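You operate a simulated robot arm through the tools that you are given. There is no shell and no other tool. Be economical: measure what you need, move in short steps, check, and stop when the job is done.

Carry out the task below with a simulated robot arm. There is one attempt and no reset: what you move stays moved.

TASK
Set the white flow knob so that a test stroke takes 4 seconds.
Fine: lock the orange latch before the air goes on; blue knob off at the end; the timer must show it.
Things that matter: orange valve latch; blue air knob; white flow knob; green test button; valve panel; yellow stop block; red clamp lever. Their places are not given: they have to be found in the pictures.

It is judged by the outcome, as a careful person would: the job done as asked, and still so three seconds after it is handed in. It fails if anything else is knocked over, pushed out of place, dropped, spilled or broken.

THE ROBOT
A 7-joint arm with a two-finger parallel gripper, fixed in place. Base frame: the origin is at the foot of the arm, x ahead of it, y to its left, z up. Lengths are in mm, angles in degrees, forces in N, time in s.
Its first joint turns from -66.0 to 66.0 degrees. Payload 2.6 kg.
Tool frame: the origin (TCP) lies between the finger pads and is the grasp point; the fingertips stand 30 mm ahead of it; z points along the fingers, y is the line along which they close. The gripper opens to 94 mm. The fingers are 28 mm wide and 10 mm thick; the gripper's body (50 by 96 mm) begins 55 mm behind the TCP.
Orientation is that of the tool frame in the base frame, as a unit quaternion [x, y, z, w]. With the fingers straight down and closing along the base's y, the tool's x points along the base's -x, its y along +y and its z along -z.

THE INTERFACE
- The arm moves only by the tool jog_arm. Its argument "deltas" is a list of rows, each an object of numbers (a shift or turn left out is 0, a gripper value left out holds the last): "dx", "dy", "dz": the shift along the tool's x, y, z in cm; "wx", "wy", "wz": the turn, a rotation vector about the tool's x, y, z in degrees; "hand": the opening, from 0 (shut) to 1 (fully open). In form: [{"dx": .., "dy": .., "dz": .., "wx": .., "wy": .., "wz": .., "hand": ..}, ...]. A call has 1 to 8 rows; each row shifts and turns the commanded pose from where the row before left it, along the tool's axes as they then stand. A row lasts 0.2 s, in which the tool goes at most 50 mm and 8.6 degrees; a call with a longer step from one row to the next is refused whole, and so is a gripper value outside its range. A pose out of reach is approached as far as the arm can. The call stops where the force on the tool passes 70 N (or 10 N more than at its start, if that is more) or the arm is blocked; 0.2 s more then pass. The fingers move at their own pace (about 72 mm/s each) and stop on an object; they squeeze with about 28 N. The grip force told is the motor's: it shows also when the fingers shut on nothing. Time passes only in rows, and 0.2 s behind the last, so rows that do not move let the fingers close. It gives the time, the measured TCP pose, the force on the tool (base axes), the opening and the grip force at its end, in the units of the frame above (readings bear some noise), and new pictures: "pictures" is both (left out), scene, wrist or none.
- Cameras (640 x 400 px; columns grow to the right, rows downward): "scene" is fixed at [45, 423, 566.1]; the picture's right is [-0.72, -0.70, 0.00], its down [-0.42, 0.43, -0.80] and it looks along [0.56, -0.57, -0.60] (base axes); focal length 245 px, centre (320, 200). "wrist" rides on the gripper at [-37, 0, -58] in the tool frame; the picture's right is [0.00, -1.00, 0.00], its down [0.97, 0.00, -0.24] and it looks along [0.24, 0.00, 0.97] (tool axes); focal length 218 px, centre (320, 200).
- pixel_to_xyz(camera, pixels): for up to 12 pixels [column, row] of the newest picture of that camera ("zoom" is the newest enlarged one), the place [x, y, z] in the base frame of the surface seen there, good to about 2 mm, but the place of the scene camera against the robot may be out by one fixed shift of up to 18 mm in any direction. No time passes.
- enlarge(camera, box): a new picture of the part [left, top, right, bottom] of that camera's present view, enlarged. No time passes.
- job_done(): hands the job in; it is judged then, once.

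Work in short steps. Measure before you move; look again where a grasp or a placing could have gone wrong, and mend it. You have 80 turns and 120 pictures in all, the two below and enlarged ones among them. Open the gripper and draw the arm clear of the work before you hand the job in, unless the task says otherwise; then end with one line.

The tools are called by a JSON object that holds its "method" and its "body". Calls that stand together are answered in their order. jog_arm: Moves the arm, as the interface text tells. Its arguments: {"type":"object","properties":{"deltas":{"type":"array"},"pictures":{"type":"string","enum":["both","scene","wrist","none"]}},"required":["deltas"]} The other tools are called the same way: pixel_to_xyz (camera, pixels) gives the place of the surface under pixels of a picture; enlarge (camera, box) takes an enlarged picture of a part of a camera's view; job_done () hands the job in.

At the start:

```text
time: 0.0
ee_pos: [406.8, 126.4, 330.2]
tcp_rot: [0.0, 1.0, 0.0, 0.0]
wrist_force: [-0.3, -0.6, 0.1]
opening: 94.2
grasp_force: 0.1
```

scene: 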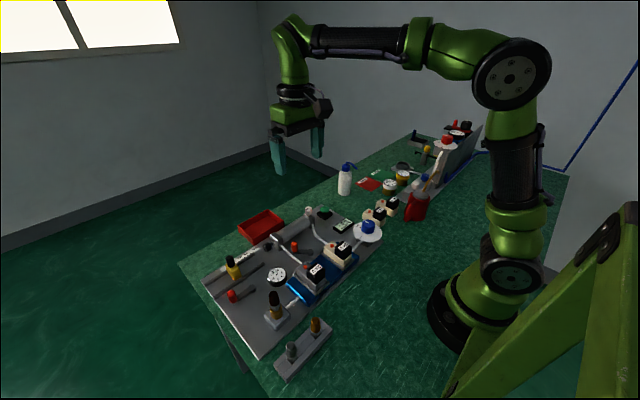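
wrist: 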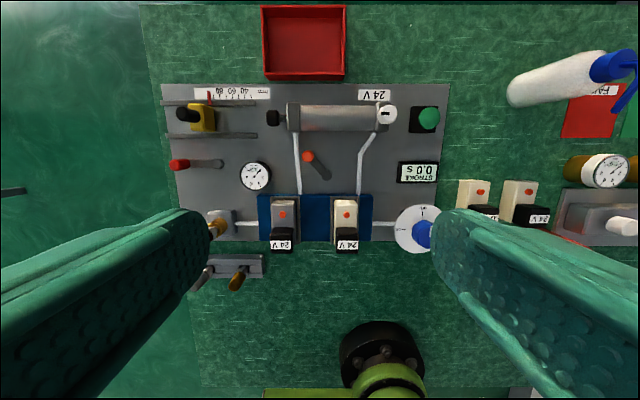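

The panel is seen in the wrist picture (columns 160-450, rows 85-250). I enlarge it to tell the parts apart.

{"method": "enlarge", "body": {"camera": "wrist", "box": [150, 70, 310, 170]}}

{"method": "enlarge", "body": {"camera": "wrist", "box": [290, 80, 460, 186]}}

{"method": "enlarge", "body": {"camera": "wrist", "box": [190, 180, 450, 300]}}

{"method": "enlarge", "body": {"camera": "scene", "box": [190, 190, 390, 380]}}

```text
4.00 times, centred on (230, 120) of wrist
```

zoom: 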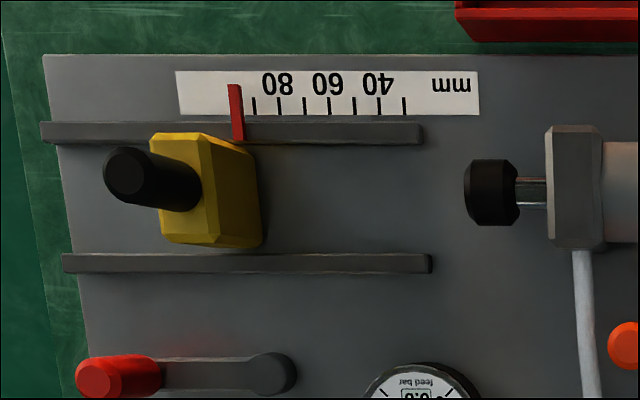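

```text
3.76 times, centred on (375, 133) of wrist
```

zoom: 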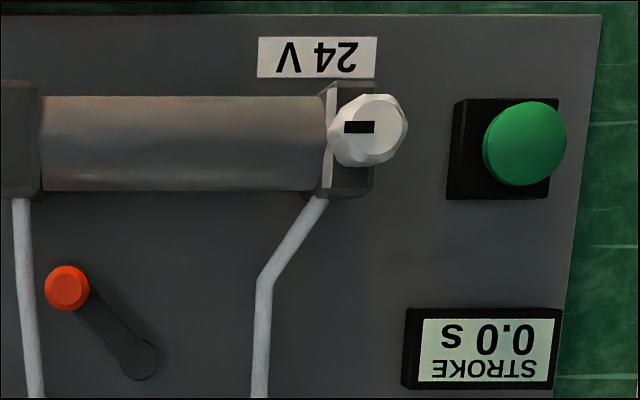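

```text
2.46 times, centred on (320, 240) of wrist
```

zoom: 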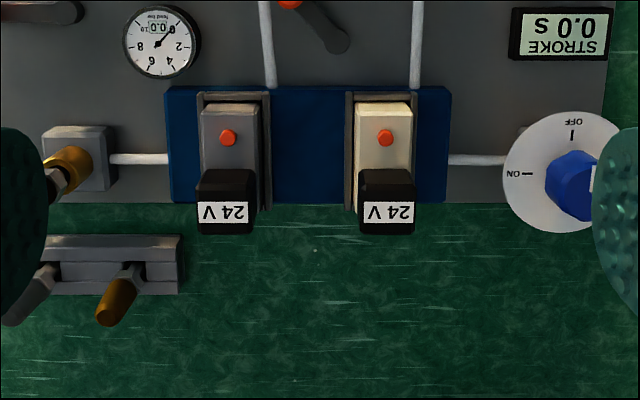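

```text
2.11 times, centred on (290, 285) of scene
```

zoom: 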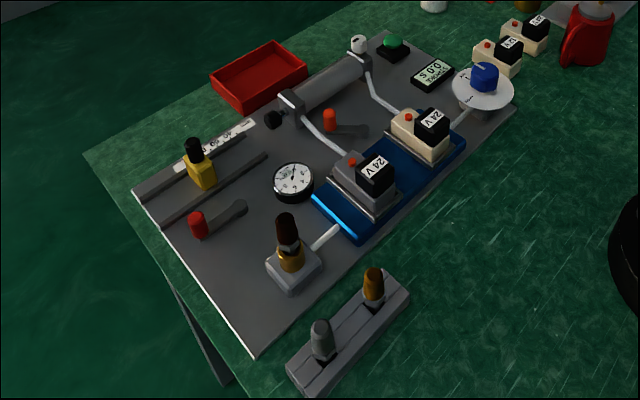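

The latch (orange) is at wrist (308,157) with its pivot near (328,176); flow knob (386,114), button (428,117), blue knob (423,234). I measure these.

{"method": "pixel_to_xyz", "body": {"camera": "wrist", "pixels": [[308, 157], [327, 175], [388, 114], [429, 118], [424, 236], [405, 232], [200, 118], [177, 165], [218, 164], [340, 178], [418, 175], [410, 150]]}}

{"method": "enlarge", "body": {"camera": "scene", "box": [280, 195, 400, 270]}}

```text
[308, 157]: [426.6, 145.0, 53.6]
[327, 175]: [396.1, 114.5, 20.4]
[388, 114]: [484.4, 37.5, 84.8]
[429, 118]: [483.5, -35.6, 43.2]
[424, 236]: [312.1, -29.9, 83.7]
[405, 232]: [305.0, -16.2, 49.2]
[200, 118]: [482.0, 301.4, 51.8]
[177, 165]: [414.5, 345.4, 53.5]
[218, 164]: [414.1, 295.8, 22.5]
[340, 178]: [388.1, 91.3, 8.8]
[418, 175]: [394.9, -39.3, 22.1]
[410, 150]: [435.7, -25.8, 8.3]
```

```text
5.33 times, centred on (340, 232) of scene
```

zoom: 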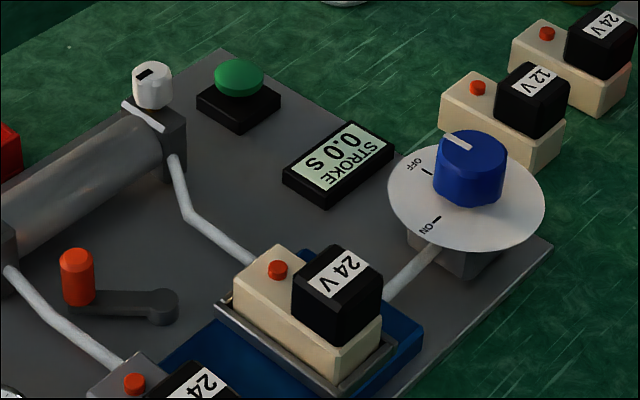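

Next a closer look at the latch from above: lower 12 cm above it, and check the table height.

{"method": "jog_arm", "body": {"deltas": [{"dz": 4}, {"dz": 4}, {"dz": 4}, {}], "pictures": "wrist"}}

```text
time: 1.0
ee_pos: [407.2, 126.3, 212.8]
tcp_rot: [0.0, 1.0, 0.0, 0.001]
wrist_force: [-0.4, -0.3, 0.1]
opening: 93.8
grasp_force: 0.0
```

wrist: 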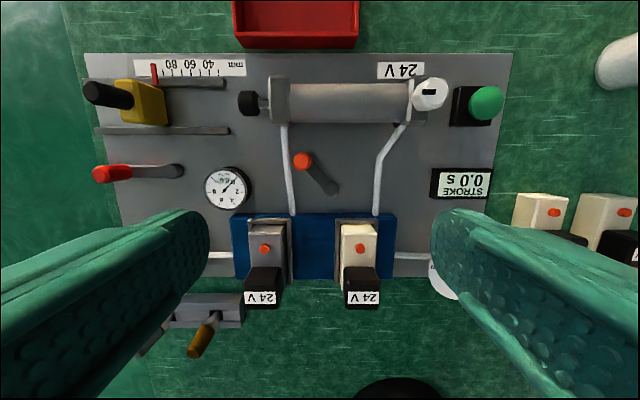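

{"method": "enlarge", "body": {"camera": "wrist", "box": [230, 130, 430, 310]}}

{"method": "pixel_to_xyz", "body": {"camera": "wrist", "pixels": [[302, 161], [330, 188], [333, 176], [430, 92], [487, 102], [349, 226], [265, 228], [281, 225], [320, 220], [450, 230], [126, 170], [260, 100]]}}

```text
2.22 times, centred on (330, 220) of wrist
```

zoom: 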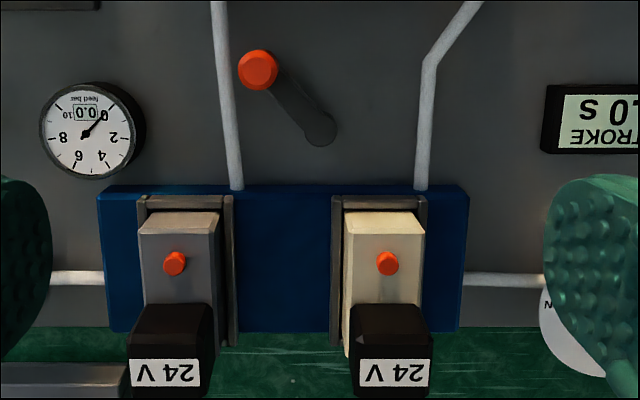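

```text
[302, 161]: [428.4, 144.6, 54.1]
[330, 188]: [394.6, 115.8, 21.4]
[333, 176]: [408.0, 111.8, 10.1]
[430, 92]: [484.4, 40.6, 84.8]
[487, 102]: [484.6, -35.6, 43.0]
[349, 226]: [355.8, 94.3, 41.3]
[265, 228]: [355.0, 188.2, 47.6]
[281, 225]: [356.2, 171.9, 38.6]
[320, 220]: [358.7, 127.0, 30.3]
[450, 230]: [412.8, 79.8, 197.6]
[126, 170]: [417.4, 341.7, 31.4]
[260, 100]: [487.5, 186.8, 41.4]
```

Latch handle at about (428,145), top z≈54; pivot (395,115). I go above it with the gripper half open.

{"method": "jog_arm", "body": {"deltas": [{"dx": -2.1, "dy": 1.87, "hand": 0.45}, {"dz": 4}, {"dz": 4}, {"dz": 2}, {}], "pictures": "wrist"}}

```text
time: 2.2
ee_pos: [427.8, 144.8, 110.4]
tcp_rot: [0.0, 1.0, 0.0, 0.0]
wrist_force: [-0.7, 0.1, -0.1]
opening: 42.4
grasp_force: 0.2
```

wrist: 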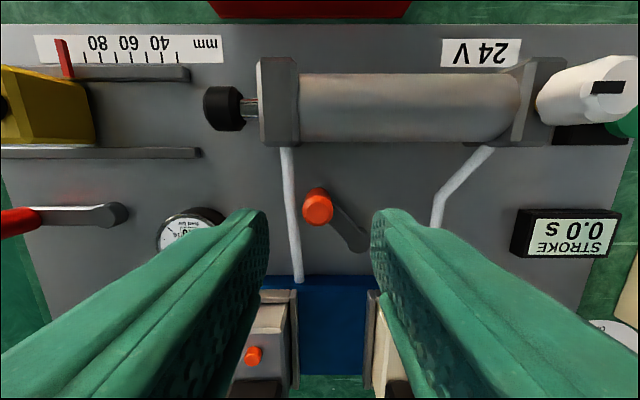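

Aligned with the handle at (318,205). I go down to z≈63 and close.

{"method": "jog_arm", "body": {"deltas": [{"dz": 2.5}, {"dz": 2.4}, {"hand": 0}, {}, {}], "pictures": "wrist"}}

```text
time: 3.4
ee_pos: [427.7, 145.1, 62.7]
tcp_rot: [-0.001, 1.0, 0.0, 0.0]
wrist_force: [5.7, 4.2, -6.7]
opening: 16.2
grasp_force: 45.2
```

wrist: 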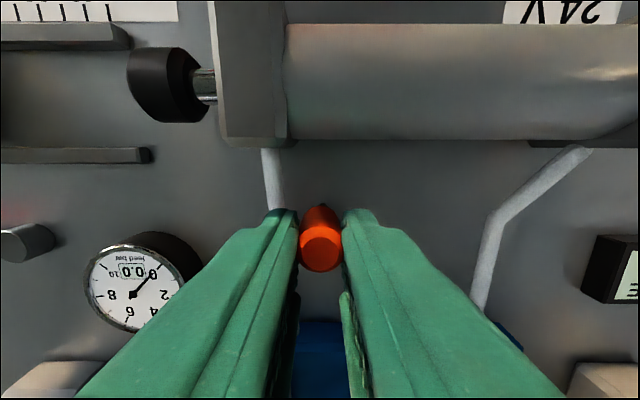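

Gripped (16 mm). I try a small arc of about 10° toward -y about the pivot, watching the force.

{"method": "jog_arm", "body": {"deltas": [{"dx": -0.27, "dy": -0.31}, {"dx": -0.22, "dy": -0.33}, {}], "pictures": "none"}}

```text
time: 4.2
ee_pos: [429.1, 143.8, 62.3]
tcp_rot: [-0.001, 1.0, 0.003, -0.004]
wrist_force: [-26.4, 20.4, 16.9]
opening: 16.8
grasp_force: 44.7
```

Resisted (33 N, only 2 mm moved), likely a stop on that side. I try the other way.

{"method": "jog_arm", "body": {"deltas": [{"dx": 0.49, "dy": 0.64}, {"dx": 0.3, "dy": 0.24}, {"dx": 0.44, "dy": 0.4}, {}], "pictures": "none"}}

```text
time: 5.2
ee_pos: [420.5, 149.9, 61.5]
tcp_rot: [0.001, 1.0, -0.001, 0.003]
wrist_force: [4.9, -6.4, 7.9]
opening: 17.2
grasp_force: 45.1
```

It turns this way freely. I continue the arc to about 85°.

{"method": "jog_arm", "body": {"deltas": [{"dx": 0.68, "dy": 0.39}, {"dx": 0.73, "dy": 0.27}, {"dx": 0.76, "dy": 0.13}, {}], "pictures": "wrist"}}

```text
time: 6.2
ee_pos: [398.7, 158.9, 60.7]
tcp_rot: [0.001, 1.0, 0.0, 0.001]
wrist_force: [8.4, -4.2, -7.1]
opening: 16.9
grasp_force: 44.5
```

wrist: 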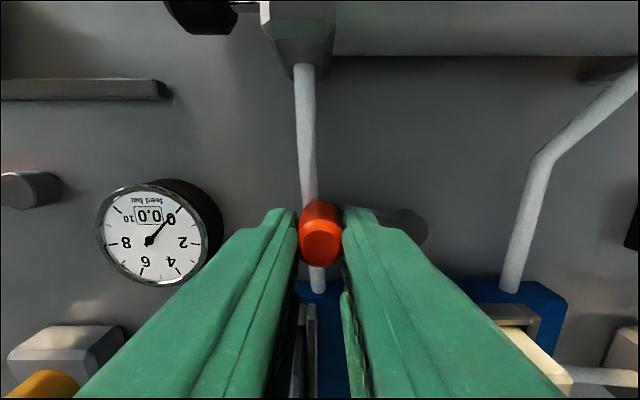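

Arm is at ~85°. I go on in smaller steps until the stop.

{"method": "jog_arm", "body": {"deltas": [{"dx": 0.39, "dy": 0.02}, {"dx": 0.39, "dy": -0.02}, {"dx": 0.38, "dy": -0.05}, {}], "pictures": "none"}}

```text
time: 7.2
ee_pos: [389.8, 160.0, 61.0]
tcp_rot: [-0.001, 1.0, 0.001, 0.002]
wrist_force: [18.3, 4.2, 2.0]
opening: 17.4
grasp_force: 45.1
```

{"method": "jog_arm", "body": {"deltas": [{"dx": 0.3, "dy": -0.05}, {"dx": 0.2, "dy": -0.05}, {}], "pictures": "none"}}

```text
time: 8.0
ee_pos: [385.8, 159.8, 61.4]
tcp_rot: [-0.003, 1.0, 0.002, 0.007]
wrist_force: [33.1, 9.8, -11.7]
opening: 17.1
grasp_force: 44.5
```

Force rises at x≈387: a stop. I release, go up and look.

{"method": "jog_arm", "body": {"deltas": [{"hand": 0.45}, {}, {"dz": -4}, {"dz": -4}, {"dz": -4, "dx": -1.5}, {}], "pictures": "wrist"}}

```text
time: 9.4
ee_pos: [400.4, 160.1, 180.2]
tcp_rot: [0.0, 1.0, 0.0, 0.0]
wrist_force: [-0.8, -0.7, -0.3]
opening: 42.4
grasp_force: 0.1
```

wrist: 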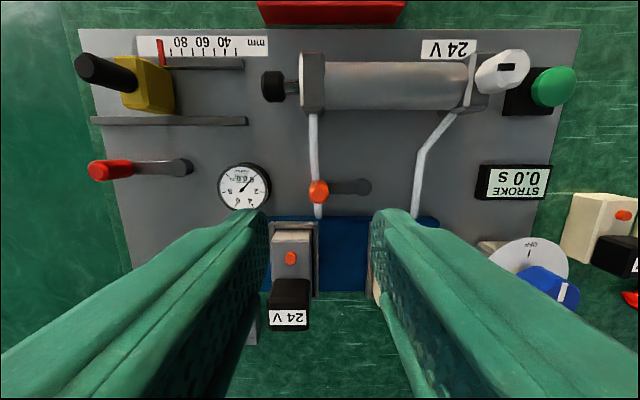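

{"method": "enlarge", "body": {"camera": "wrist", "box": [210, 140, 400, 260]}}

{"method": "enlarge", "body": {"camera": "wrist", "box": [400, 30, 600, 150]}}

{"method": "pixel_to_xyz", "body": {"camera": "wrist", "pixels": [[318, 190], [360, 188], [507, 68], [555, 87], [548, 282], [570, 290], [500, 262], [116, 168], [185, 168], [560, 200]]}}

```text
3.33 times, centred on (305, 200) of wrist
```

zoom: 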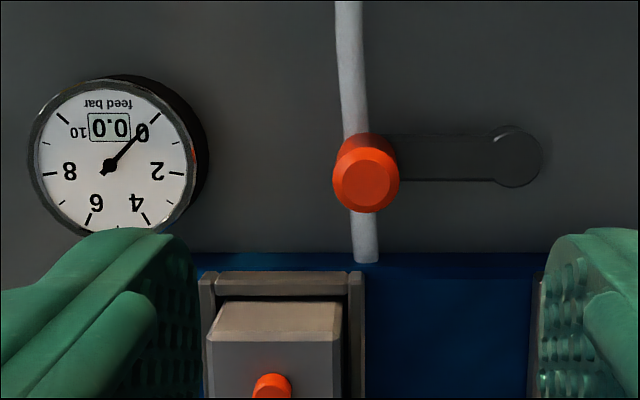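

```text
3.20 times, centred on (500, 90) of wrist
```

zoom: 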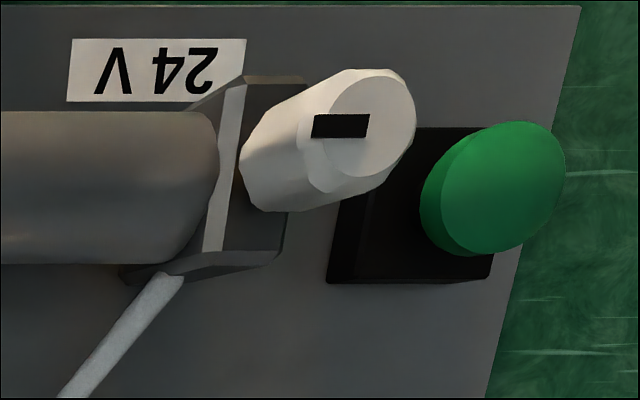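

```text
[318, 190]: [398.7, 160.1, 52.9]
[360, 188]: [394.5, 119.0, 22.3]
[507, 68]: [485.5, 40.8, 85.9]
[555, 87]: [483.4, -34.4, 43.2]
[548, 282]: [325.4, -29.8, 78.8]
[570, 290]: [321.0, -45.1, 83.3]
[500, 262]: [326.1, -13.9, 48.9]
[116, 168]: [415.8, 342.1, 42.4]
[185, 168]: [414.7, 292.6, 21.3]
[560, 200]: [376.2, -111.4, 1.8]
```

Latch now points along +y at ~88°, at its stop. Now I go to look at the blue knob from above (about (310,-32)).

{"method": "jog_arm", "body": {"deltas": [{"dx": 1.5, "dy": -4.5, "hand": 0.6}, {"dx": 1.5, "dy": -4.5}, {"dx": 1.5, "dy": -4.5}, {"dx": 1.5, "dy": -4.5}, {"dx": 1, "dy": -1.2}, {}], "pictures": "wrist"}}

```text
time: 10.8
ee_pos: [328.9, -32.1, 181.1]
tcp_rot: [-0.001, 1.0, 0.0, 0.0]
wrist_force: [-0.4, -0.4, -0.8]
opening: 56.7
grasp_force: 0.0
```

wrist: 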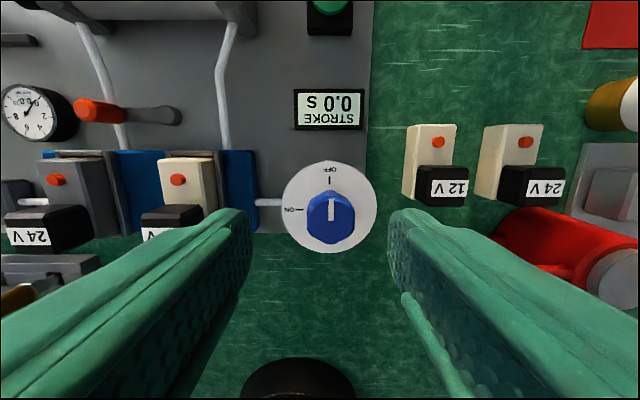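

{"method": "pixel_to_xyz", "body": {"camera": "wrist", "pixels": [[331, 213], [331, 200], [331, 232], [308, 213], [355, 213], [330, 167], [330, 250], [284, 208], [377, 208], [330, 180], [297, 210]]}}

{"method": "enlarge", "body": {"camera": "wrist", "box": [270, 150, 390, 260]}}

```text
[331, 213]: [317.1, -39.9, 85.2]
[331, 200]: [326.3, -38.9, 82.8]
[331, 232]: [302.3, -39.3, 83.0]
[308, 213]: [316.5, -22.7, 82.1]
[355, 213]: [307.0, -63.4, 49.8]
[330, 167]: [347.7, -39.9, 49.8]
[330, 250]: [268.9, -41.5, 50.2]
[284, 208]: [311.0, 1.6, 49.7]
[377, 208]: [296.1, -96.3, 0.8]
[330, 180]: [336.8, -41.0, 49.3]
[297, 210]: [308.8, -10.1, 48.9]
```

```text
3.64 times, centred on (330, 205) of wrist
```

zoom: 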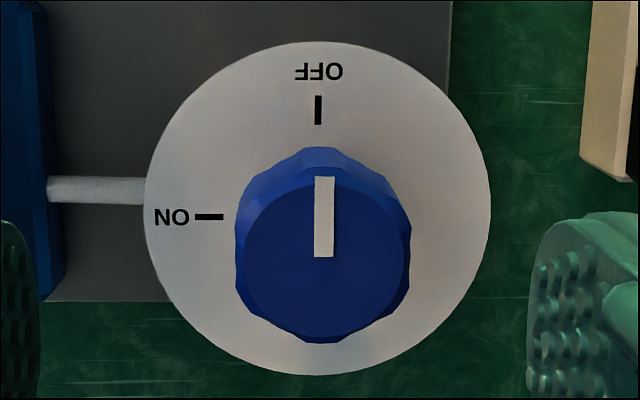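

Knob centre ≈ (310,-40), top z≈84; pointer at OFF (+x), ON is toward +y, a 90° turn counterclockwise from above. I pre-turn the wrist +45° above it.

{"method": "jog_arm", "body": {"deltas": [{"dx": 1.9, "dy": -0.8}, {"wz": 7.5}, {"wz": 7.5}, {"wz": 7.5}, {"wz": 7.5}, {"wz": 7.5}, {"wz": 7.5}, {"dz": 4.5}], "pictures": "wrist"}}

```text
time: 12.6
ee_pos: [306.3, -41.0, 137.3]
tcp_rot: [0.384, 0.923, 0.0, 0.0]
wrist_force: [0.7, 0.6, 0.0]
opening: 56.2
grasp_force: 0.0
```

wrist: 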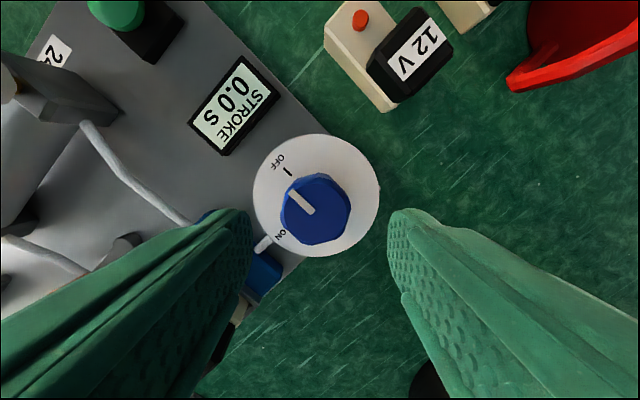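

{"method": "pixel_to_xyz", "body": {"camera": "wrist", "pixels": [[317, 212], [283, 210], [350, 210], [317, 180], [317, 242]]}}

{"method": "jog_arm", "body": {"deltas": [{}], "pictures": "none"}}

```text
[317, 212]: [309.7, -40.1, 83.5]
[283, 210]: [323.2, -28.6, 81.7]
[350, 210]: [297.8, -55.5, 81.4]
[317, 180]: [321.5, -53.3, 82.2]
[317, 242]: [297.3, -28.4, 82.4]
```

```text
time: 13.0
ee_pos: [307.6, -41.2, 137.2]
tcp_rot: [0.383, 0.924, -0.001, 0.0]
wrist_force: [0.2, -0.3, -0.5]
opening: 56.7
grasp_force: 0.0
```

Centre (310,-40). I correct a little, go down to z≈86 and close.

{"method": "jog_arm", "body": {"deltas": [{"dx": -0.09, "dy": 0.25, "dz": 2.5}, {"dz": 2.6}, {}, {"hand": 0}, {}, {}], "pictures": "wrist"}}

```text
time: 14.4
ee_pos: [309.3, -40.3, 85.8]
tcp_rot: [0.383, 0.924, -0.001, 0.0]
wrist_force: [-6.6, -8.6, -3.9]
opening: 38.7
grasp_force: 45.0
```

wrist: 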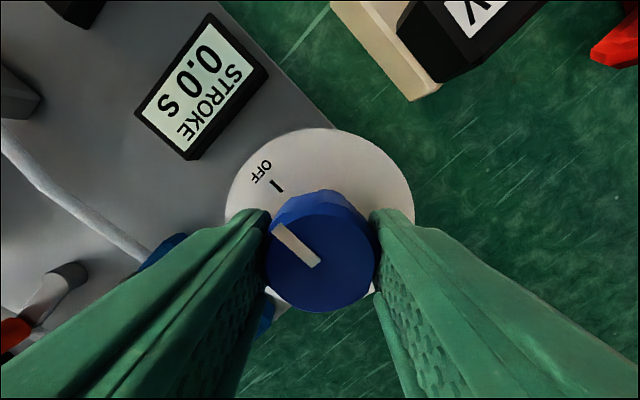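

Gripped. Turn -90° about tool z (counterclockwise from above) to ON.

{"method": "jog_arm", "body": {"deltas": [{"wz": -8}, {"wz": -8}, {"wz": -8}, {"wz": -8}, {"wz": -8}, {"wz": -8}], "pictures": "none"}}

{"method": "jog_arm", "body": {"deltas": [{"wz": -8}, {"wz": -8}, {"wz": -8}, {"wz": -8}, {"wz": -8}, {"wz": -2}, {}], "pictures": "wrist"}}

```text
time: 15.8
ee_pos: [309.4, -40.8, 85.5]
tcp_rot: [-0.027, 1.0, 0.001, -0.002]
wrist_force: [-24.8, 7.7, 25.1]
opening: 38.4
grasp_force: 44.8
```

```text
time: 17.4
ee_pos: [308.9, -40.7, 84.8]
tcp_rot: [-0.384, 0.923, 0.001, 0.0]
wrist_force: [-4.6, 24.0, -19.3]
opening: 38.7
grasp_force: 45.3
```

wrist: 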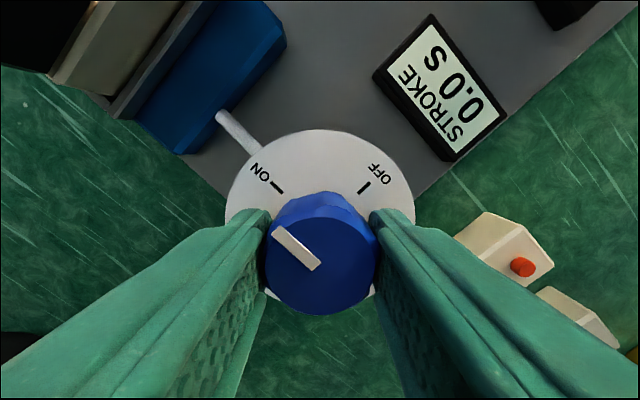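

Pointer at ON. Release, rise, turn the wrist back, look at gauge.

{"method": "jog_arm", "body": {"deltas": [{"hand": 0.6}, {}, {"dz": -4}, {"dz": -4}, {"dz": -4, "wz": 8}, {"wz": 8}, {"wz": 8}, {"wz": 8}], "pictures": "none"}}

{"method": "jog_arm", "body": {"deltas": [{"wz": 8}, {"wz": 5}, {"dx": -4, "dy": 2}, {"dx": -4, "dy": 2}, {"dx": -3}, {}], "pictures": "both"}}

```text
time: 19.2
ee_pos: [311.6, -39.5, 205.7]
tcp_rot: [-0.112, 0.994, -0.001, 0.0]
wrist_force: [-0.1, 0.6, -0.8]
opening: 56.4
grasp_force: 0.0
```

```text
time: 20.6
ee_pos: [421.0, -2.0, 206.3]
tcp_rot: [-0.001, 1.0, 0.0, 0.0]
wrist_force: [1.2, -0.2, 0.0]
opening: 56.6
grasp_force: 0.1
```

scene: 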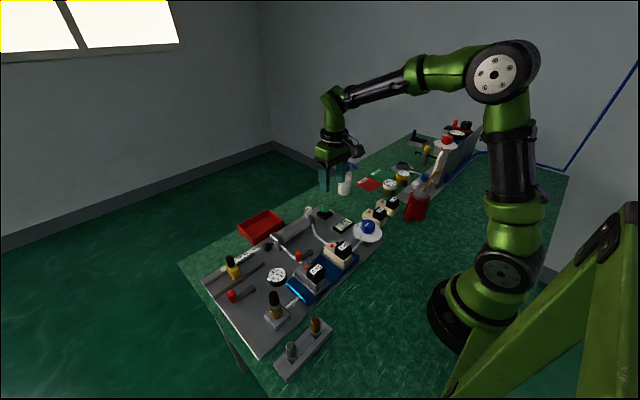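
wrist: 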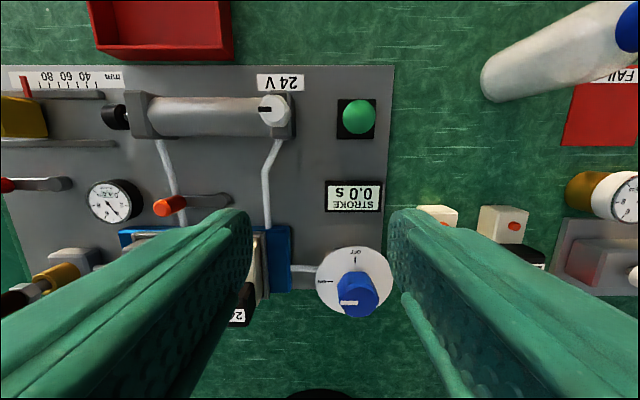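

Gauge shows pressure. Now above the green button (484,-35), fingers closed.

{"method": "jog_arm", "body": {"deltas": [{"dx": -3.2, "dy": -1.7, "hand": 0}, {"dx": -3.1, "dy": -1.6}, {"dz": 4}, {"dz": 4}, {"dz": 3}, {}], "pictures": "wrist"}}

```text
time: 22.0
ee_pos: [484.6, -34.0, 94.1]
tcp_rot: [-0.001, 1.0, -0.001, 0.0]
wrist_force: [-0.2, 0.0, -0.3]
opening: 0.0
grasp_force: 28.5
```

wrist: 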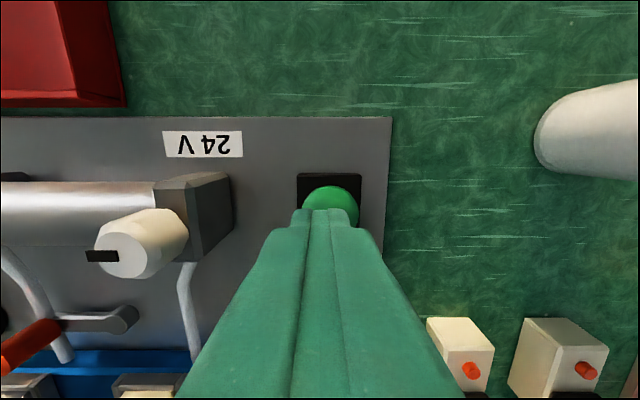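

Press: descend in small steps until resistance.

{"method": "jog_arm", "body": {"deltas": [{"dz": 1.6}, {"dz": 0.5}, {"dz": 0.3}, {"dz": 0.3}, {}], "pictures": "scene"}}

```text
time: 23.2
ee_pos: [483.8, -33.9, 68.1]
tcp_rot: [0.0, 1.0, 0.0, 0.0]
wrist_force: [-0.8, 1.5, 1.6]
opening: 0.0
grasp_force: 27.7
```

scene: 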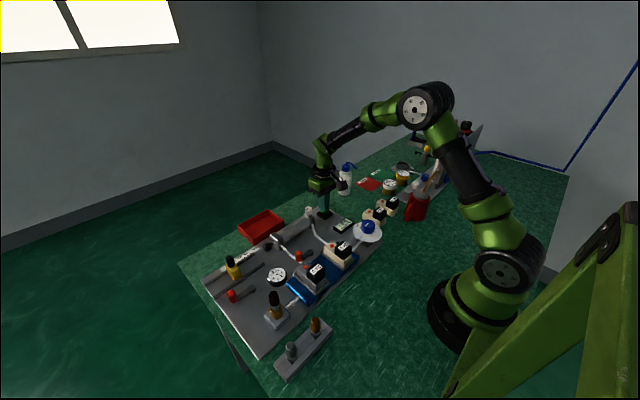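

{"method": "enlarge", "body": {"camera": "scene", "box": [230, 195, 390, 295]}}

{"method": "jog_arm", "body": {"deltas": [{"dz": 0.2}, {"dz": 0.2}, {}], "pictures": "scene"}}

{"method": "enlarge", "body": {"camera": "scene", "box": [230, 195, 390, 295]}}

```text
4.00 times, centred on (310, 245) of scene
```

zoom: 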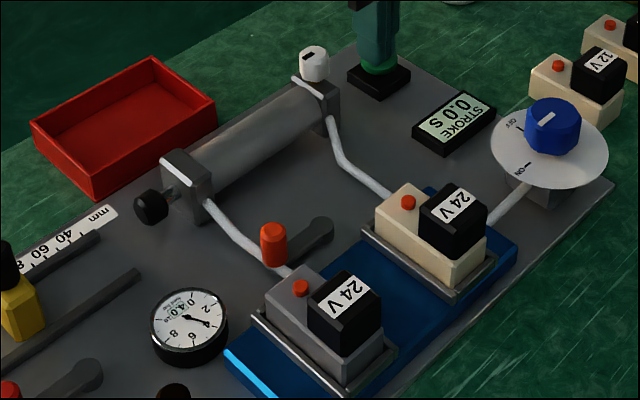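

```text
time: 24.0
ee_pos: [483.1, -34.1, 64.5]
tcp_rot: [0.0, 1.0, 0.0, 0.001]
wrist_force: [-1.1, 0.3, 15.7]
opening: 0.0
grasp_force: 28.4
```

scene: 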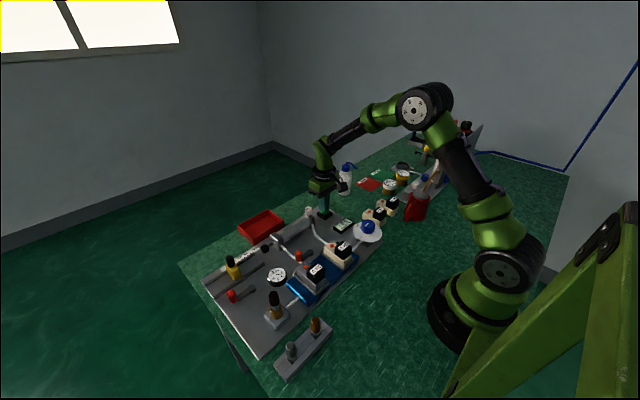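

```text
4.00 times, centred on (310, 245) of scene
```

zoom: 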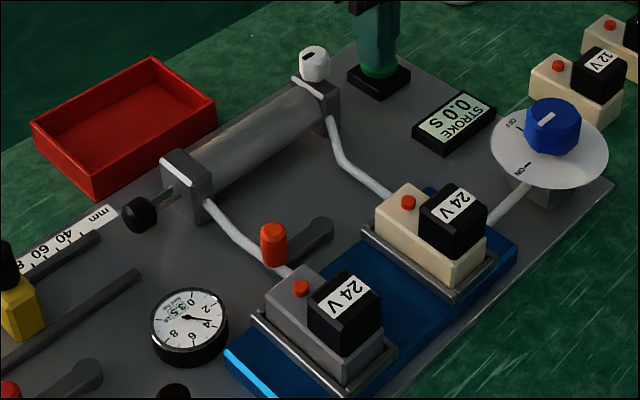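

The rod is extending (started). I hold and wait.

{"method": "jog_arm", "body": {"deltas": [{}, {}, {}, {}, {}, {}, {}, {}], "pictures": "scene"}}

{"method": "enlarge", "body": {"camera": "scene", "box": [230, 195, 390, 295]}}

```text
time: 25.8
ee_pos: [482.4, -33.8, 63.7]
tcp_rot: [0.0, 1.0, 0.001, 0.001]
wrist_force: [4.1, -1.3, 21.2]
opening: 0.1
grasp_force: 27.9
```

scene: 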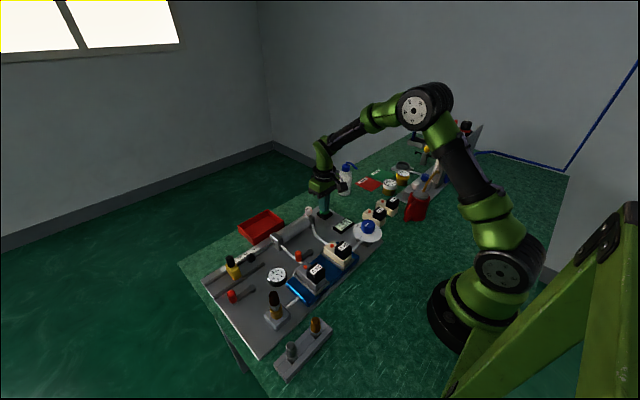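

```text
4.00 times, centred on (310, 245) of scene
```

zoom: 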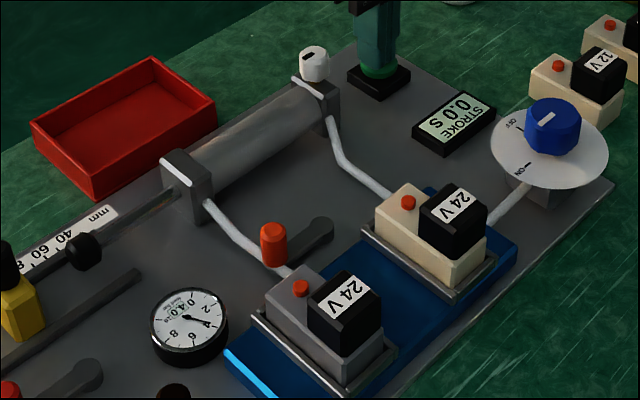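

{"method": "jog_arm", "body": {"deltas": [{}, {}, {}, {}, {}, {}, {}, {}], "pictures": "scene"}}

{"method": "enlarge", "body": {"camera": "scene", "box": [220, 195, 380, 295]}}

```text
time: 27.6
ee_pos: [483.0, -34.4, 63.7]
tcp_rot: [0.0, 1.0, 0.0, 0.002]
wrist_force: [4.3, -2.5, 22.3]
opening: 0.0
grasp_force: 27.8
```

scene: 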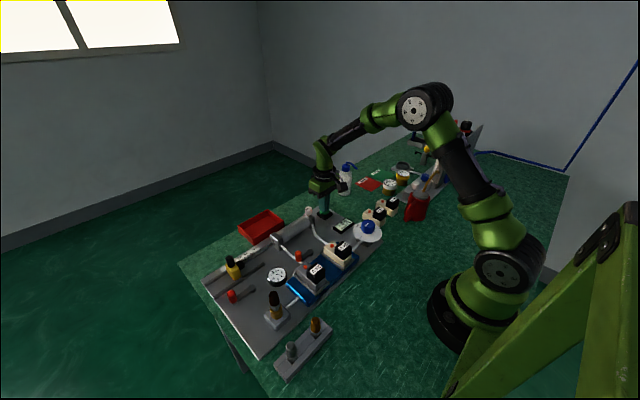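

```text
4.00 times, centred on (300, 245) of scene
```

zoom: 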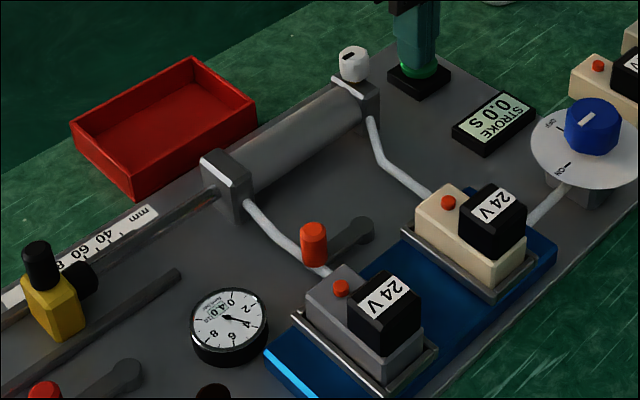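

The rod is about at the stop. I lift off and read the timer.

{"method": "jog_arm", "body": {"deltas": [{}, {}, {}, {"dz": -3}, {"dz": -3}, {}], "pictures": "wrist"}}

{"method": "enlarge", "body": {"camera": "scene", "box": [220, 195, 380, 295]}}

```text
time: 29.0
ee_pos: [482.6, -33.9, 122.5]
tcp_rot: [0.0, 1.0, 0.0, -0.001]
wrist_force: [0.1, -0.8, 0.3]
opening: 0.2
grasp_force: 27.7
```

wrist: 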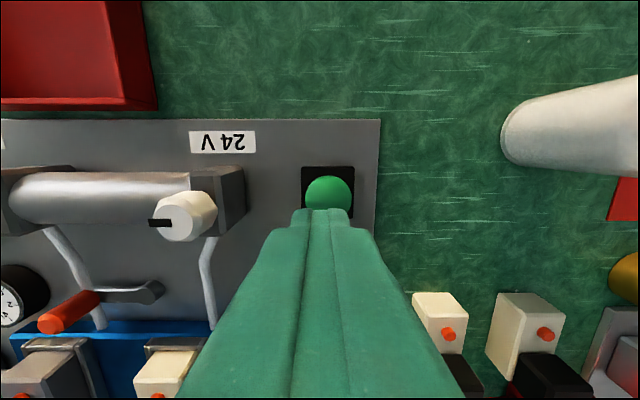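

```text
4.00 times, centred on (300, 245) of scene
```

zoom: 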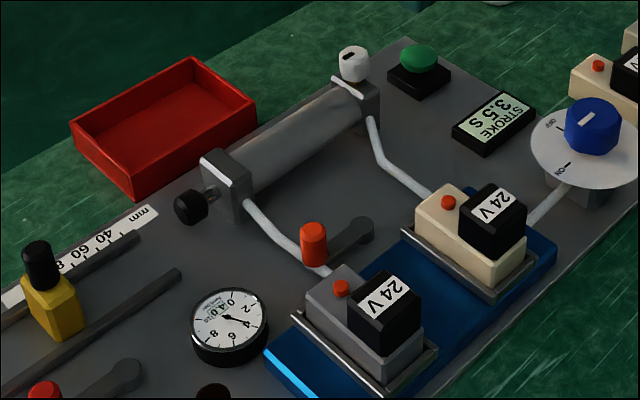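

Timer reads 3.5 s; the stroke must be slower. I go over the white knob and measure it.

{"method": "jog_arm", "body": {"deltas": [{"dz": -3, "hand": 0.5}, {"dy": 3.7, "dz": -1}, {"dy": 3.7}, {}], "pictures": "wrist"}}

{"method": "enlarge", "body": {"camera": "wrist", "box": [240, 120, 400, 220]}}

```text
time: 30.0
ee_pos: [481.1, 41.2, 160.7]
tcp_rot: [-0.001, 1.0, 0.0, 0.001]
wrist_force: [-0.3, 0.4, -0.1]
opening: 47.0
grasp_force: 0.0
```

wrist: 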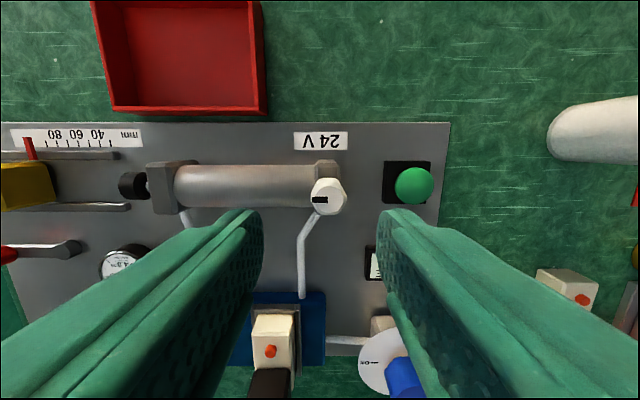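

```text
4.00 times, centred on (320, 170) of wrist
```

zoom: 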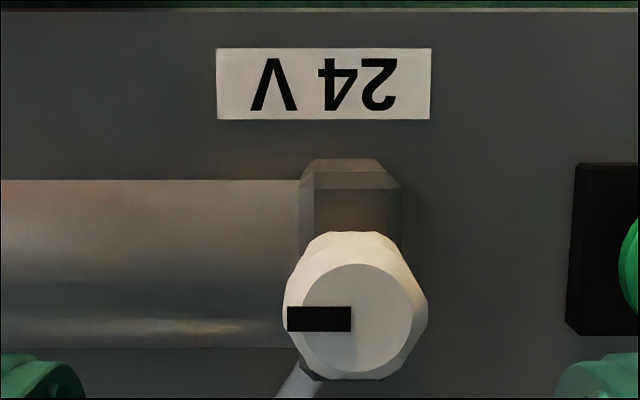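

{"method": "pixel_to_xyz", "body": {"camera": "zoom", "pixels": [[357, 318], [300, 318], [411, 318], [357, 265], [357, 368], [330, 200], [180, 260], [395, 350]]}}

```text
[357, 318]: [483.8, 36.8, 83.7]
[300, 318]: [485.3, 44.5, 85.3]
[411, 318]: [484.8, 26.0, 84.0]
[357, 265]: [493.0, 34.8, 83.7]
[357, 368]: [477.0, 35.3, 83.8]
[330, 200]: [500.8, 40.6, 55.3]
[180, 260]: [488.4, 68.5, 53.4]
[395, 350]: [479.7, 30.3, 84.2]
```

Knob centre ≈ (485,35.5), top z≈84, pointer +y. I grip with TCP z≈93.

{"method": "jog_arm", "body": {"deltas": [{"dx": -0.39, "dy": -0.57}, {"dz": 3.5}, {"dz": 3.3}, {}, {"hand": 0}, {}, {}], "pictures": "wrist"}}

```text
time: 31.6
ee_pos: [483.9, 35.0, 93.4]
tcp_rot: [-0.002, 1.0, 0.002, -0.001]
wrist_force: [1.6, 17.0, -8.2]
opening: 23.7
grasp_force: 45.0
```

wrist: 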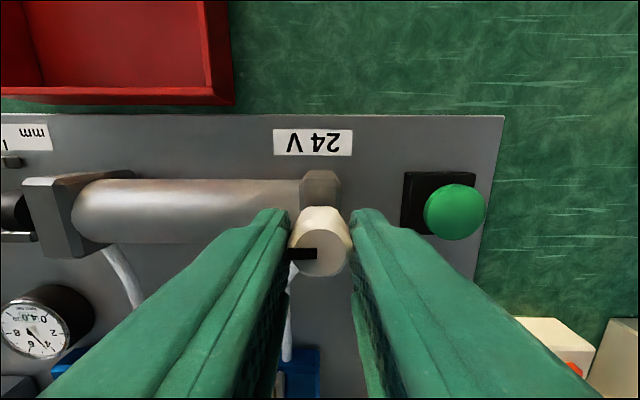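

Gripped (24 mm). Turn 20° clockwise from above (wz +20), release, rise.

{"method": "jog_arm", "body": {"deltas": [{"wz": 7}, {"wz": 7}, {"wz": 6}, {}], "pictures": "wrist"}}

{"method": "jog_arm", "body": {"deltas": [{"hand": 0.5}, {}, {"dz": -3.5}, {"dz": -3.5}, {"wz": -7}, {"wz": -7}, {"wz": -6}, {}], "pictures": "wrist"}}

{"method": "enlarge", "body": {"camera": "wrist", "box": [240, 120, 400, 220]}}

```text
time: 32.6
ee_pos: [483.9, 35.2, 94.4]
tcp_rot: [0.176, 0.984, 0.001, -0.005]
wrist_force: [-29.6, 11.1, 8.4]
opening: 23.5
grasp_force: 44.4
```

wrist: 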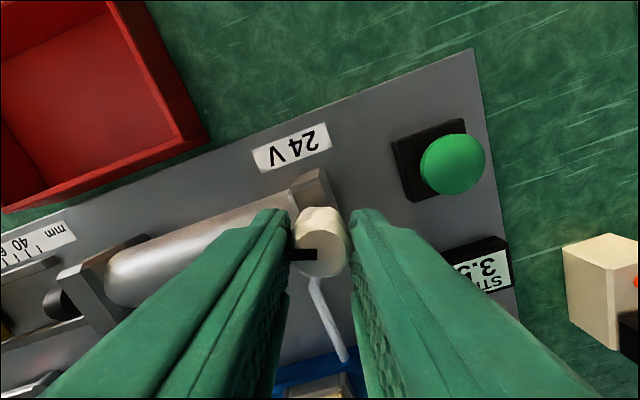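

```text
time: 34.4
ee_pos: [486.4, 34.4, 165.6]
tcp_rot: [-0.001, 1.0, 0.0, 0.0]
wrist_force: [0.1, 0.0, 0.8]
opening: 47.2
grasp_force: 0.1
```

wrist: 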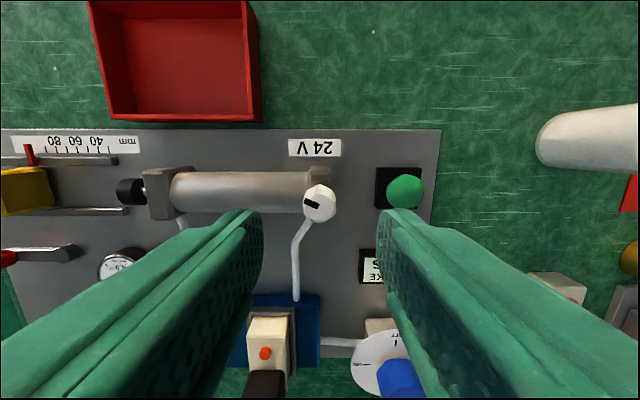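

```text
4.00 times, centred on (320, 170) of wrist
```

zoom: 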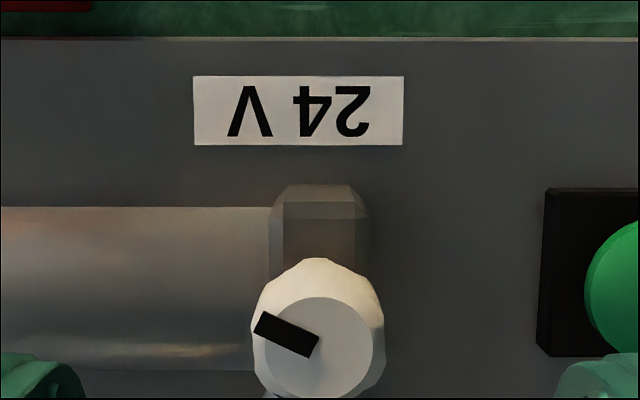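

Pointer turned about 22°. Now a test stroke: back to the button, press, hold long.

{"method": "jog_arm", "body": {"deltas": [{"dy": -3.5, "hand": 0}, {"dy": -3.35, "dx": 0.2}, {"dz": 4}, {"dz": 3.2}, {"dz": 2}, {"dz": 0.6}, {"dz": 0.5}, {}], "pictures": "none"}}

{"method": "jog_arm", "body": {"deltas": [{}, {}, {}, {}, {}, {}, {}, {}], "pictures": "none"}}

{"method": "jog_arm", "body": {"deltas": [{}, {}, {}, {}, {}, {}, {}, {}], "pictures": "none"}}

{"method": "jog_arm", "body": {"deltas": [{}, {}, {}, {}, {}, {}, {}, {}], "pictures": "scene"}}

{"method": "enlarge", "body": {"camera": "scene", "box": [220, 195, 380, 295]}}

```text
time: 36.2
ee_pos: [486.6, -33.8, 62.6]
tcp_rot: [0.001, 1.0, 0.001, 0.001]
wrist_force: [-13.6, 1.7, 30.0]
opening: 0.0
grasp_force: 27.6
```

```text
time: 38.0
ee_pos: [487.0, -33.4, 63.8]
tcp_rot: [-0.001, 1.0, 0.0, 0.001]
wrist_force: [-8.4, 2.6, 33.3]
opening: 0.0
grasp_force: 28.5
```

```text
time: 39.8
ee_pos: [487.2, -34.0, 64.6]
tcp_rot: [0.0, 1.0, 0.0, 0.001]
wrist_force: [-3.9, 4.3, 31.8]
opening: 0.0
grasp_force: 27.7
```

```text
time: 41.6
ee_pos: [487.3, -33.8, 64.0]
tcp_rot: [0.0, 1.0, 0.0, 0.002]
wrist_force: [-3.8, 4.5, 30.7]
opening: 0.3
grasp_force: 27.8
```

scene: 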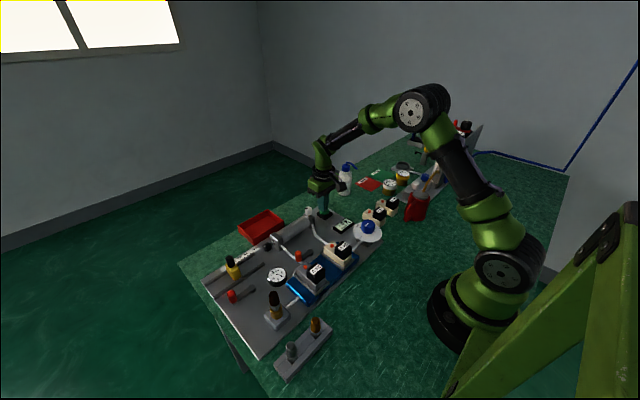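

```text
4.00 times, centred on (300, 245) of scene
```

zoom: 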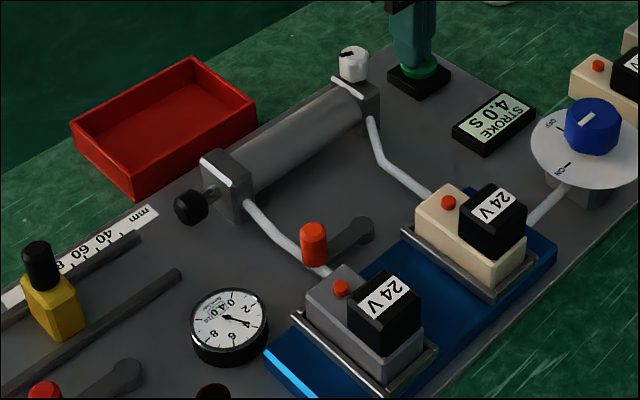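

The timer seems to read 4.0 s. I lift off and read it close up.

{"method": "jog_arm", "body": {"deltas": [{"dz": -4}, {"dz": -4}, {"dz": -3, "hand": 0.6}, {"dx": 4}, {"dx": 4}, {"dx": 3.5}, {}], "pictures": "wrist"}}

{"method": "enlarge", "body": {"camera": "scene", "box": [310, 200, 390, 250]}}

```text
time: 43.2
ee_pos: [370.7, -33.8, 171.8]
tcp_rot: [0.0, 1.0, 0.0, 0.0]
wrist_force: [-1.1, -1.0, 0.6]
opening: 56.1
grasp_force: 0.0
```

wrist: 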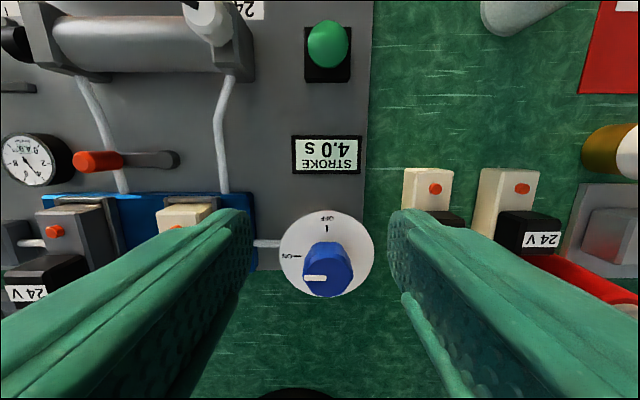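

```text
8.00 times, centred on (350, 225) of scene
```

zoom: 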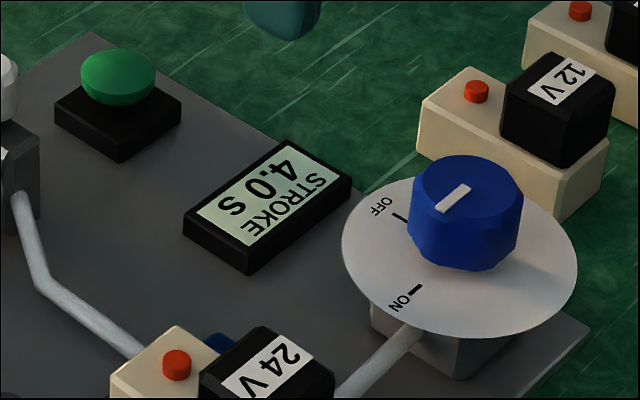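

4.0 s confirmed. Now blue knob to OFF: over it, pre-turn -45°, then grip and turn +90°.

{"method": "jog_arm", "body": {"deltas": [{"dx": 3.1, "dy": -0.3}, {"dx": 3.0, "dy": -0.35}, {"wz": -7.5}, {"wz": -7.5}, {"wz": -7.5}, {"wz": -7.5}, {"wz": -7.5}, {"wz": -7.5}], "pictures": "none"}}

{"method": "jog_arm", "body": {"deltas": [{"dz": 3}, {"dz": 1}, {}], "pictures": "wrist"}}

```text
time: 45.0
ee_pos: [309.3, -40.7, 173.1]
tcp_rot: [-0.384, 0.923, -0.001, -0.001]
wrist_force: [-0.5, 0.4, -0.3]
opening: 56.3
grasp_force: 0.2
```

```text
time: 45.8
ee_pos: [308.1, -39.5, 133.6]
tcp_rot: [-0.383, 0.924, 0.0, 0.0]
wrist_force: [-0.6, 0.1, -1.0]
opening: 56.4
grasp_force: 0.1
```

wrist: 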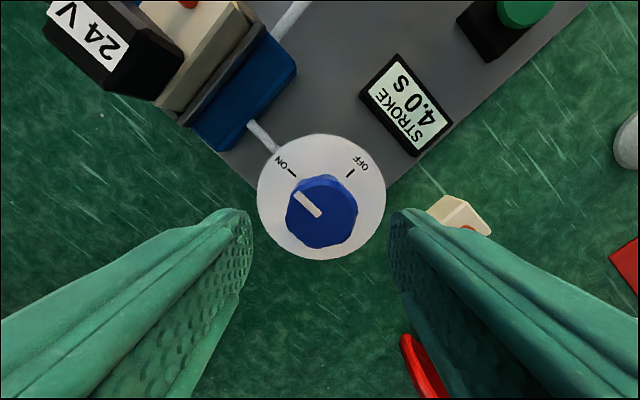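

Centred well (knob at (322,212)). Go down, close, turn.

{"method": "jog_arm", "body": {"deltas": [{"dz": 2.5}, {"dz": 2.3}, {}, {"hand": 0}, {}, {}], "pictures": "none"}}

{"method": "jog_arm", "body": {"deltas": [{"wz": 8}, {"wz": 8}, {"wz": 8}, {"wz": 8}, {"wz": 8}, {"wz": 8}], "pictures": "none"}}

{"method": "jog_arm", "body": {"deltas": [{"wz": 8}, {"wz": 8}, {"wz": 8}, {"wz": 8}, {"wz": 8}, {"wz": 2}, {}], "pictures": "wrist"}}

```text
time: 47.2
ee_pos: [309.1, -41.4, 84.7]
tcp_rot: [-0.383, 0.924, 0.001, -0.001]
wrist_force: [-4.0, 4.9, -3.0]
opening: 38.6
grasp_force: 45.2
```

```text
time: 48.6
ee_pos: [307.8, -39.5, 85.1]
tcp_rot: [0.028, 1.0, 0.001, -0.003]
wrist_force: [-22.5, 18.6, 8.3]
opening: 38.4
grasp_force: 44.5
```

```text
time: 50.2
ee_pos: [309.1, -39.2, 84.6]
tcp_rot: [0.382, 0.924, 0.001, -0.002]
wrist_force: [-3.2, 24.6, -5.5]
opening: 38.5
grasp_force: 45.3
```

wrist: 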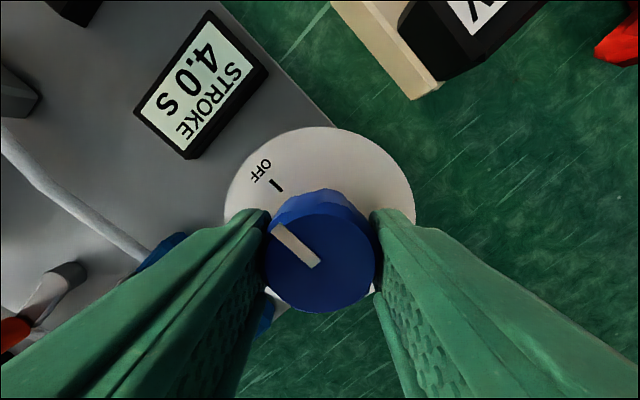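

Pointer at OFF, timer still 4.0 s. Release, rise, turn back.

{"method": "jog_arm", "body": {"deltas": [{"hand": 0.6}, {}, {"dz": -4}, {"dz": -4}, {"dz": -4, "wz": -8}, {"dz": -3, "wz": -8}, {"wz": -8}, {"wz": -8}], "pictures": "none"}}

{"method": "jog_arm", "body": {"deltas": [{"wz": -8}, {"wz": -5}, {"dx": -4, "dy": 3, "dz": -2}, {"dx": -4, "dy": 3, "dz": -2, "hand": 1}, {"dy": 4}, {}], "pictures": "both"}}

{"method": "enlarge", "body": {"camera": "scene", "box": [220, 195, 390, 300]}}

```text
time: 52.0
ee_pos: [310.2, -41.5, 234.1]
tcp_rot: [0.111, 0.994, 0.0, 0.001]
wrist_force: [0.5, 0.6, -0.3]
opening: 56.5
grasp_force: 0.0
```

```text
refused: row 3 steps farther than a row can; nothing moved
```

```text
3.76 times, centred on (305, 248) of scene
```

zoom: 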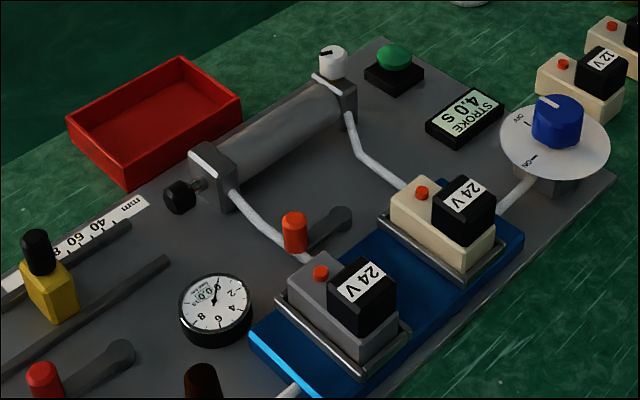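

Gauge 0.0, knob OFF, timer 4.0 s, latch locked. Draw the arm clear and open.

{"method": "jog_arm", "body": {"deltas": [{"dz": -4, "hand": 1}, {"dz": -4}, {}], "pictures": "wrist"}}

```text
time: 52.8
ee_pos: [308.4, -41.2, 311.6]
tcp_rot: [0.112, 0.994, -0.001, 0.0]
wrist_force: [0.0, -0.4, 0.1]
opening: 93.8
grasp_force: 0.2
```

wrist: 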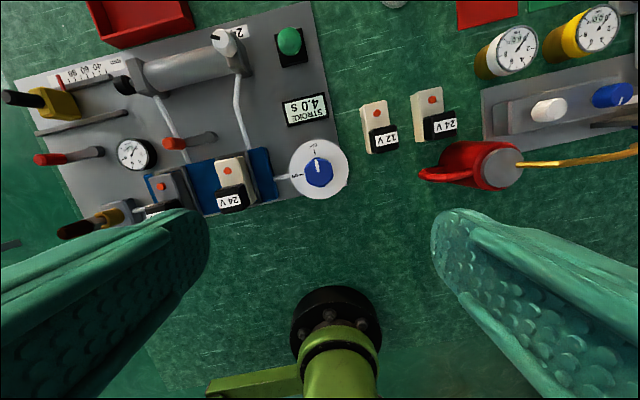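

{"method": "job_done", "body": {}}

```text
The job is handed in.
```

The white flow knob is set so that a test stroke takes 4.0 s, and the timer still shows it. I turned the orange latch before the air went on; nothing marks its locked side, so I took that to be the far stop from where it started. The blue knob is back at OFF, with the gauge at 0.
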